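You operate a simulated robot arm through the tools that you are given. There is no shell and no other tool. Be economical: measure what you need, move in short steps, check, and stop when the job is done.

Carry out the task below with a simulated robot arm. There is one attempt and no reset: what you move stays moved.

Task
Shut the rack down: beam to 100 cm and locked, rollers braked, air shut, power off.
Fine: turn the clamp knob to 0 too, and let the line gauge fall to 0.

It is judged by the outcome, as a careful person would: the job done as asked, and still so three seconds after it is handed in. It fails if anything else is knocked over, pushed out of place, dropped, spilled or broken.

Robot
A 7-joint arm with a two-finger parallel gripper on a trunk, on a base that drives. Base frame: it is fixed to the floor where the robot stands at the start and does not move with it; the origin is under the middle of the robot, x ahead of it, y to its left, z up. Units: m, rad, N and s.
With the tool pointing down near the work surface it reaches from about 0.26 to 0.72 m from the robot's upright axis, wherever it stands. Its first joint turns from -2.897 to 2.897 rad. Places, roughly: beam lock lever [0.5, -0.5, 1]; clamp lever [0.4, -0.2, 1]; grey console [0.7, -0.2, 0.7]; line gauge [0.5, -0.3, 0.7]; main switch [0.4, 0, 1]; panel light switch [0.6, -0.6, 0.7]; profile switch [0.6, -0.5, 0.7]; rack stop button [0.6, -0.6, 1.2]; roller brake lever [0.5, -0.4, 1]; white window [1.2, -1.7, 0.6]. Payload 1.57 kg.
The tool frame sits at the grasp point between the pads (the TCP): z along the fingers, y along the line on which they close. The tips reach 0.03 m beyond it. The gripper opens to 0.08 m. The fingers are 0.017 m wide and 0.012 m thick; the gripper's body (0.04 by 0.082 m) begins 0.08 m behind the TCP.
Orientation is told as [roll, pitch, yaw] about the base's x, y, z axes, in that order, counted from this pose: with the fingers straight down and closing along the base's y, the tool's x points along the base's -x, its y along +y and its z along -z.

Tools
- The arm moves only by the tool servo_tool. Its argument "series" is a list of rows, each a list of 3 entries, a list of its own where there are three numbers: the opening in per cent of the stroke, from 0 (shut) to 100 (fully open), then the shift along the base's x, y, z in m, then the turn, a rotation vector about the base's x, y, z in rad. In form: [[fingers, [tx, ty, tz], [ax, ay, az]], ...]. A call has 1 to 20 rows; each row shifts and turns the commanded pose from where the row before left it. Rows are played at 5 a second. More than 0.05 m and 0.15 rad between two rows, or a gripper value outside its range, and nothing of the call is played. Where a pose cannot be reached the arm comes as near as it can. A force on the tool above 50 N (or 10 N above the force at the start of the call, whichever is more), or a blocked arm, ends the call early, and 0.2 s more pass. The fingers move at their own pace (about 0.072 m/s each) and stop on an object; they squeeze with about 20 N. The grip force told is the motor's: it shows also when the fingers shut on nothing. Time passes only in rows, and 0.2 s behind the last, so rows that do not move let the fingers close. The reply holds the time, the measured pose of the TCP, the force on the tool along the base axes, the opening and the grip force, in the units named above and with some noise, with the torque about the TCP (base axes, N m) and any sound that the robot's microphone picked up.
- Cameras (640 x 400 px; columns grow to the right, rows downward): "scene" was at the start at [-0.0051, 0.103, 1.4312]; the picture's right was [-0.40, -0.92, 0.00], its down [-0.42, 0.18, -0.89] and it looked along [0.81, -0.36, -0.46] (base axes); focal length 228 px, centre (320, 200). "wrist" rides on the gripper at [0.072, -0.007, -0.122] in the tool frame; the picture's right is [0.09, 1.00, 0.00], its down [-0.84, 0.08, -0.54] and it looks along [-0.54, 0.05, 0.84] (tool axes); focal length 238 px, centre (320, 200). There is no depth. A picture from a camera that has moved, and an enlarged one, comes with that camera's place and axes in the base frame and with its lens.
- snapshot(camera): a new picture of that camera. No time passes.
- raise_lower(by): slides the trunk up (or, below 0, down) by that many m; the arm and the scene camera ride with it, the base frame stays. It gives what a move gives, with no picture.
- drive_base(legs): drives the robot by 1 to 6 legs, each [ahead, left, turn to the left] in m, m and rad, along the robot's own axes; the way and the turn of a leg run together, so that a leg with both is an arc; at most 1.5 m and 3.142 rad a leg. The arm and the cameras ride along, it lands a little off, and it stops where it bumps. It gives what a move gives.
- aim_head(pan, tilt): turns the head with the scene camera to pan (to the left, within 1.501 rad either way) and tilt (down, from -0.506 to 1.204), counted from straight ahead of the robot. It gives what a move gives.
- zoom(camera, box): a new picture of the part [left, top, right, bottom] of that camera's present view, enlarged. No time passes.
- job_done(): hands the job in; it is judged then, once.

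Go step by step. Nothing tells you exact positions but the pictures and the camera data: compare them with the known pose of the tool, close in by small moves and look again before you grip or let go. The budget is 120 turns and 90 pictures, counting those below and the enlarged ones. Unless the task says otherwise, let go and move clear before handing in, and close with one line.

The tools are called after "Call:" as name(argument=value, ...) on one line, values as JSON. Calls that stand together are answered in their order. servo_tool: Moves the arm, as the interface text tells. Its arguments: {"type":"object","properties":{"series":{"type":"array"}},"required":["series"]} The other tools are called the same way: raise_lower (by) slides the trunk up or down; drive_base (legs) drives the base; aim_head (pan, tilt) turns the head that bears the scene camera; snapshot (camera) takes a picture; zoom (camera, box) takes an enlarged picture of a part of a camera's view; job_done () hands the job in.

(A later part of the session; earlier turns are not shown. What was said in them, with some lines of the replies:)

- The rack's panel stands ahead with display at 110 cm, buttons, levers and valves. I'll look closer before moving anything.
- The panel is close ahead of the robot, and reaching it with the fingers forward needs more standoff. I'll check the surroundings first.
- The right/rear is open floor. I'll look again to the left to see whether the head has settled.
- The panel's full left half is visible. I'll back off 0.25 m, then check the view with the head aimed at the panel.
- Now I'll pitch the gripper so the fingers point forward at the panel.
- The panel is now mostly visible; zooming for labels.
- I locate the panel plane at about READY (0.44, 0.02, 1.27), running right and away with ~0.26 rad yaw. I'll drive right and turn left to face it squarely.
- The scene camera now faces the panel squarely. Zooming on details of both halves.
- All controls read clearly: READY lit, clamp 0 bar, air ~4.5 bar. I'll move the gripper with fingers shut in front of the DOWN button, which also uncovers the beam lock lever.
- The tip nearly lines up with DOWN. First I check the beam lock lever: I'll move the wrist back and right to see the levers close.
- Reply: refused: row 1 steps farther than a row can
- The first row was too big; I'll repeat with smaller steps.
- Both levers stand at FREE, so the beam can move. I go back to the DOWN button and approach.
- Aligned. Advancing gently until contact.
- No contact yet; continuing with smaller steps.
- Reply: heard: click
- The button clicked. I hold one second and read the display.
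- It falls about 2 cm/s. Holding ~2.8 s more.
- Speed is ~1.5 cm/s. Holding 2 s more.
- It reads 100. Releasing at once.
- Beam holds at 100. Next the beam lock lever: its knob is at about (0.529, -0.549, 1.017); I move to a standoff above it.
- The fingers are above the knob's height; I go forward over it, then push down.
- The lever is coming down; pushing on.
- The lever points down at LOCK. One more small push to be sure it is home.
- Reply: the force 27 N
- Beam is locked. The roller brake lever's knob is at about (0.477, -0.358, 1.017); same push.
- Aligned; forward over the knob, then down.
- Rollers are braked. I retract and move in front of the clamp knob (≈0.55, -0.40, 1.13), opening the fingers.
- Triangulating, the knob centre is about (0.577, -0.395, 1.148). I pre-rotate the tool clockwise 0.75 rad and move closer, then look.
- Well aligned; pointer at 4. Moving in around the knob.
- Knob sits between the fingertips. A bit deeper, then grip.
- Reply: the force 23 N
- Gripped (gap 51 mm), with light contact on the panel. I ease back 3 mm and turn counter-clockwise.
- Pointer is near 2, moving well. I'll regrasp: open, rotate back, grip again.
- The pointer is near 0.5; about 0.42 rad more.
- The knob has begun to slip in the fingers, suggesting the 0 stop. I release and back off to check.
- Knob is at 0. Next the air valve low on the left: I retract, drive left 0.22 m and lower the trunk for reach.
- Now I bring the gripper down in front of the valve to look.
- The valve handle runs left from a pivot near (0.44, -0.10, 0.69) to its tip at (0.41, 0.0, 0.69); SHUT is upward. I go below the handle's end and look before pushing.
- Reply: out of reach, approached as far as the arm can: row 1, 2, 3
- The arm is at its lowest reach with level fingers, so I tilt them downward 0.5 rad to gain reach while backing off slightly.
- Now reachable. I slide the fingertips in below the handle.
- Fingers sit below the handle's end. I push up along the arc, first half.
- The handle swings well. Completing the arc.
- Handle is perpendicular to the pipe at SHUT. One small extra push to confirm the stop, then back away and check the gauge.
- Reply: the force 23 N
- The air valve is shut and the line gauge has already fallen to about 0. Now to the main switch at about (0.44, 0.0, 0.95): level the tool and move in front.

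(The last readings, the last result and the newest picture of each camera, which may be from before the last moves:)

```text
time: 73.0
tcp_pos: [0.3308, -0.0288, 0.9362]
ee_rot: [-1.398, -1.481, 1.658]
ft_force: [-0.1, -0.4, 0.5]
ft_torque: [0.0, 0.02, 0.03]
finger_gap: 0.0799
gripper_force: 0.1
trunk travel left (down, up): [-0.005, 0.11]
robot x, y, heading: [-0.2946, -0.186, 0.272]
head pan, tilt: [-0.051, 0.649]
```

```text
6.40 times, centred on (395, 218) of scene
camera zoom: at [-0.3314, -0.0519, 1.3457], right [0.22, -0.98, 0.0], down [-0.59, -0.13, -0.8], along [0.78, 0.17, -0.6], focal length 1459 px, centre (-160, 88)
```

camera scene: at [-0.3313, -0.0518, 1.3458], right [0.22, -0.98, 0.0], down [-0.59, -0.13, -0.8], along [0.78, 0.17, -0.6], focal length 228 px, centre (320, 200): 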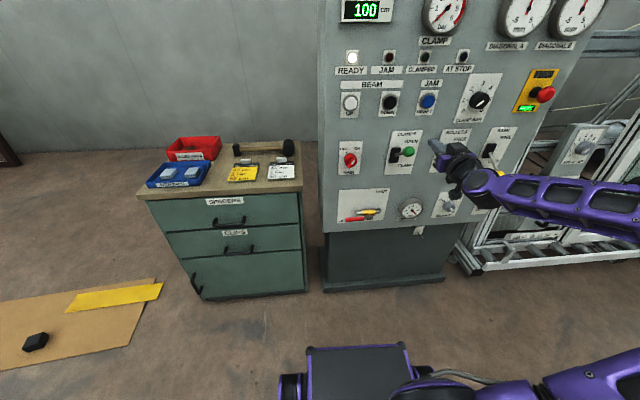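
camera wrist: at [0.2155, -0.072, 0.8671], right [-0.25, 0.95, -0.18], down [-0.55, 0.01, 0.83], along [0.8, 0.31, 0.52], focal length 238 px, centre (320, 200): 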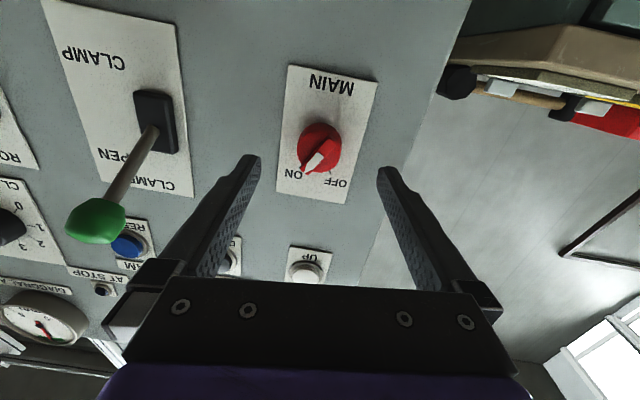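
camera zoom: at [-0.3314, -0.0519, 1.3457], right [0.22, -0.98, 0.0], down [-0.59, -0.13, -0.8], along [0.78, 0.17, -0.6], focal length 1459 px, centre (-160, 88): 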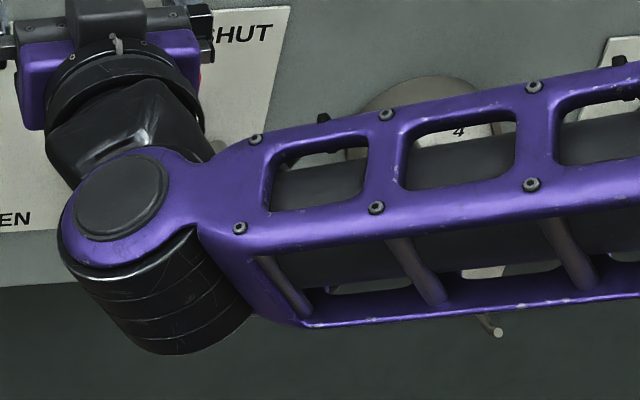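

The main switch points to ON; OFF is ~75° counter-clockwise. I pre-rotate 0.7 rad clockwise and close in.

Call:
servo_tool(series=[[100, [0.01, 0.0024, 0.006], [0.133, 0.043, 0]], [100, [0.01, 0.0024, 0.006], [0.133, 0.043, 0]], [100, [0.01, 0.0024, 0.005], [0.133, 0.043, 0]], [100, [0.012, 0.0024, 0], [0.133, 0.043, 0]], [100, [0.012, 0.0024, 0], [0.133, 0.043, 0]]])

Call:
snapshot(camera="wrist")

```text
time: 74.2
tcp_pos: [0.3839, -0.0164, 0.955]
ee_rot: [1.488, -0.959, -1.222]
ft_force: [0.6, -0.2, 0.7]
ft_torque: [0.04, 0.02, -0.01]
finger_gap: 0.08
gripper_force: 0.1
trunk travel left (down, up): [-0.005, 0.11]
robot x, y, heading: [-0.2938, -0.1811, 0.267]
head pan, tilt: [-0.051, 0.649]
```

```text
16 pictures are left
camera wrist: at [0.2544, -0.0161, 0.8981], right [-0.22, 0.84, 0.5], down [-0.37, -0.54, 0.76], along [0.9, -0.02, 0.43], focal length 238 px, centre (320, 200)
```

wrist: 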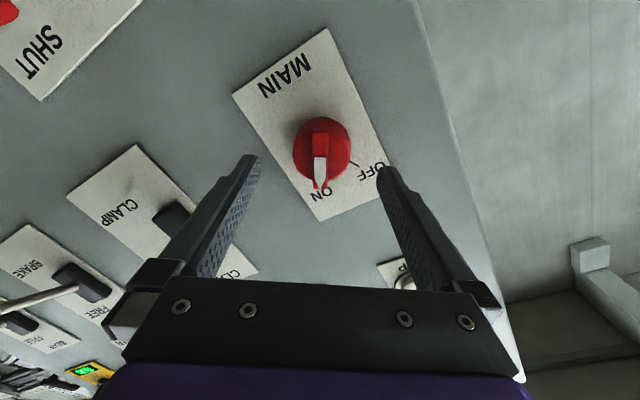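

Aligned and the ridge is parallel to the fingers. Moving in around it and gripping.

Call:
servo_tool(series=[[100, [0.015, 0.0045, -0.002], [0, 0, 0]], [100, [0.015, 0.0045, -0.001], [0, 0, 0]], [100, [0.006, 0.002, 0], [0, 0, 0]], [10, [0, 0, 0], [0, 0, 0]], [10, [0, 0, 0], [0, 0, 0]], [10, [0, 0, 0], [0, 0, 0]], [10, [0, 0, 0], [0, 0, 0]]])

Call:
snapshot(camera="wrist")

```text
time: 75.8
tcp_pos: [0.4207, -0.0031, 0.9514]
ee_rot: [1.491, -0.961, -1.221]
ft_force: [6.3, 11.1, 8.6]
ft_torque: [0.16, -0.59, 1.26]
finger_gap: 0.0456
gripper_force: 44.6
trunk travel left (down, up): [-0.005, 0.11]
robot x, y, heading: [-0.2965, -0.1816, 0.269]
head pan, tilt: [-0.051, 0.649]
```

```text
15 pictures are left
camera wrist: at [0.2897, -0.0037, 0.8946], right [-0.22, 0.84, 0.49], down [-0.37, -0.54, 0.75], along [0.9, -0.02, 0.43], focal length 238 px, centre (320, 200)
```

wrist: 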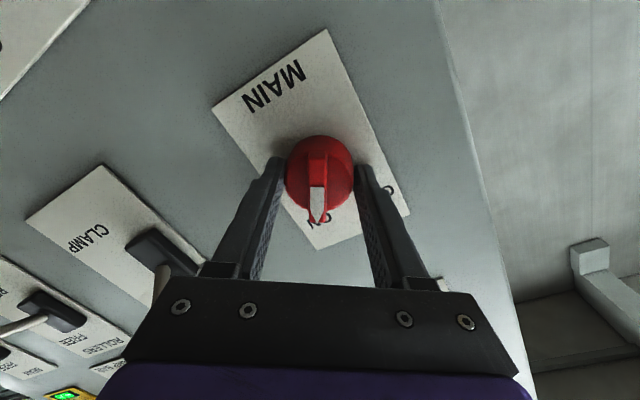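

Gripped. Turning counter-clockwise to OFF.

Call:
servo_tool(series=[[10, [0, 0.002, 0.001], [-0.138, -0.043, 0]], [10, [0, 0, 0], [-0.138, -0.043, 0]], [10, [0, 0, 0], [-0.138, -0.043, 0]], [10, [0, 0, 0], [-0.138, -0.043, 0]], [10, [0, 0, 0], [-0.138, -0.043, 0]], [10, [0, 0, 0], [-0.138, -0.043, 0]], [10, [0, 0, 0], [-0.138, -0.043, 0]], [10, [0, 0, 0], [-0.138, -0.043, 0]], [10, [0, 0, 0], [-0.138, -0.043, 0]]])

Call:
snapshot(camera="wrist")

```text
time: 77.8
tcp_pos: [0.4192, -0.001, 0.9517]
ee_rot: [-1.581, -0.877, 1.833]
ft_force: [-9.7, 14.8, -3.1]
ft_torque: [0.77, 0.88, 1.35]
finger_gap: 0.0445
gripper_force: 45.2
trunk travel left (down, up): [-0.005, 0.11]
robot x, y, heading: [-0.2899, -0.1833, 0.265]
head pan, tilt: [-0.051, 0.649]
```

```text
14 pictures are left
camera wrist: at [0.3135, -0.0808, 0.9002], right [-0.17, 0.69, -0.71], down [-0.68, 0.44, 0.59], along [0.72, 0.58, 0.39], focal length 238 px, centre (320, 200)
```

wrist: 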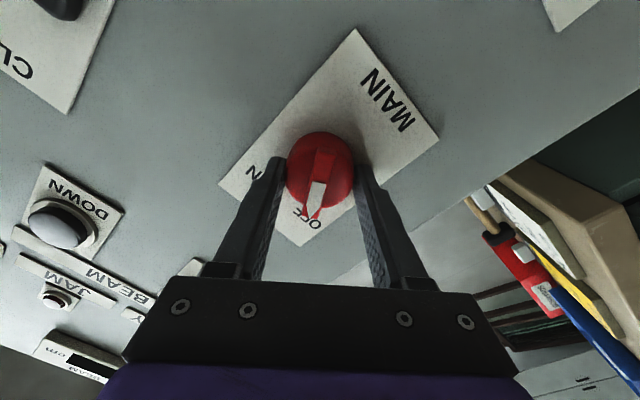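

The pointer faces OFF and the display looks dark. Releasing and backing off to check everything.

Call:
servo_tool(series=[[100, [0, 0, 0], [0, 0, 0]], [100, [0, 0, 0], [0, 0, 0]], [100, [-0.03, -0.009, 0], [0, 0, 0]], [100, [-0.04, -0.012, 0], [0.12, 0.037, 0]], [100, [-0.04, -0.012, 0], [0.12, 0.037, 0]], [100, [-0.02, -0.01, 0.04], [0.12, 0.037, 0]], [100, [-0.02, -0.01, 0.04], [0.12, 0.037, 0]], [100, [0, 0, 0.05], [0.12, 0.037, 0]], [100, [0, 0, 0.05], [0, 0, 0]], [100, [0, -0.02, 0.04], [0, 0, 0]], [100, [0, -0.02, 0.04], [0, 0, 0]]])

Call:
aim_head(pan=-0.1, tilt=0.55)

Call:
snapshot(camera="scene")

```text
time: 80.2
tcp_pos: [0.2693, -0.0956, 1.2108]
ee_rot: [-1.185, -1.503, 1.441]
ft_force: [1.4, -0.1, 0.0]
ft_torque: [-0.02, 0.03, 0.0]
finger_gap: 0.08
gripper_force: 0.1
trunk travel left (down, up): [-0.005, 0.11]
robot x, y, heading: [-0.2953, -0.1808, 0.27]
head pan, tilt: [-0.051, 0.649]
```

```text
time: 80.9
tcp_pos: [0.2685, -0.0975, 1.2101]
ee_rot: [-1.212, -1.502, 1.468]
ft_force: [0.2, -0.2, 0.4]
ft_torque: [-0.01, -0.02, -0.01]
finger_gap: 0.08
gripper_force: 0.1
trunk travel left (down, up): [-0.005, 0.11]
robot x, y, heading: [-0.2952, -0.1817, 0.266]
head pan, tilt: [-0.099, 0.55]
```

```text
13 pictures are left
camera scene: at [-0.3276, -0.0554, 1.3545], right [0.17, -0.99, 0.0], down [-0.52, -0.09, -0.85], along [0.84, 0.14, -0.52], focal length 228 px, centre (320, 200)
```

scene: 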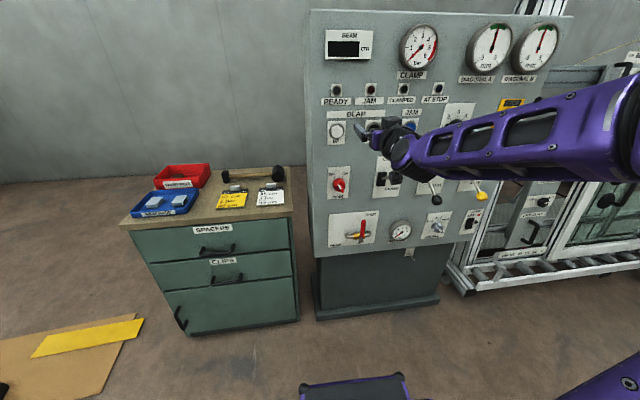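

Call:
zoom(camera="scene", box=[315, 150, 495, 260])

Call:
zoom(camera="scene", box=[385, 205, 425, 245])

Call:
snapshot(camera="wrist")

```text
3.56 times, centred on (405, 205) of scene
camera zoom: at [-0.3276, -0.0554, 1.3545], right [0.17, -0.99, 0.0], down [-0.52, -0.09, -0.85], along [0.84, 0.14, -0.52], focal length 810 px, centre (18, 182)
```

zoom: 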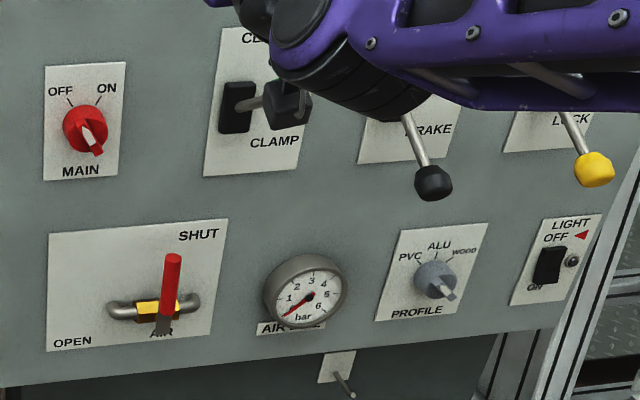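

```text
10.00 times, centred on (405, 225) of scene
camera zoom: at [-0.3276, -0.0554, 1.3545], right [0.17, -0.99, 0.0], down [-0.52, -0.09, -0.85], along [0.84, 0.14, -0.52], focal length 2280 px, centre (-530, -50)
```

zoom: 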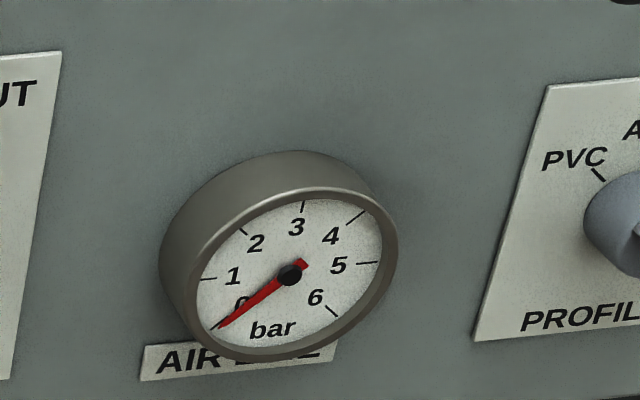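

```text
10 pictures are left
camera wrist: at [0.1522, -0.138, 1.1428], right [-0.25, 0.96, -0.15], down [-0.54, -0.01, 0.84], along [0.8, 0.3, 0.52], focal length 238 px, centre (320, 200)
```

wrist: 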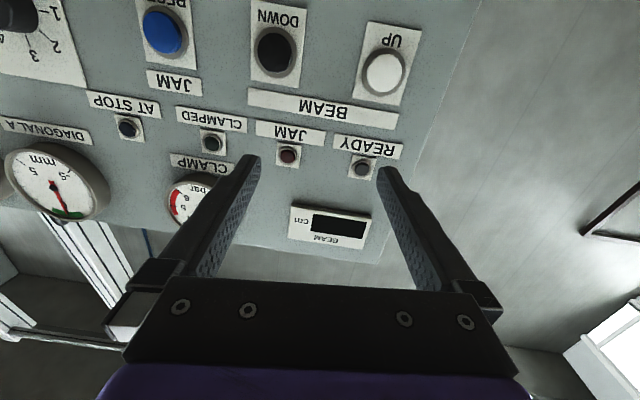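

All checks are good: display dark (power off), valve at SHUT, line gauge at 0, both levers down, clamp knob at 0. The arm is clear, so I hand in.

Call:
job_done()

```text
The job is handed in.
```

The rack is shut down: beam at 100 cm and locked, rollers braked, clamp knob at 0, air shut with the line gauge at 0, and power off.
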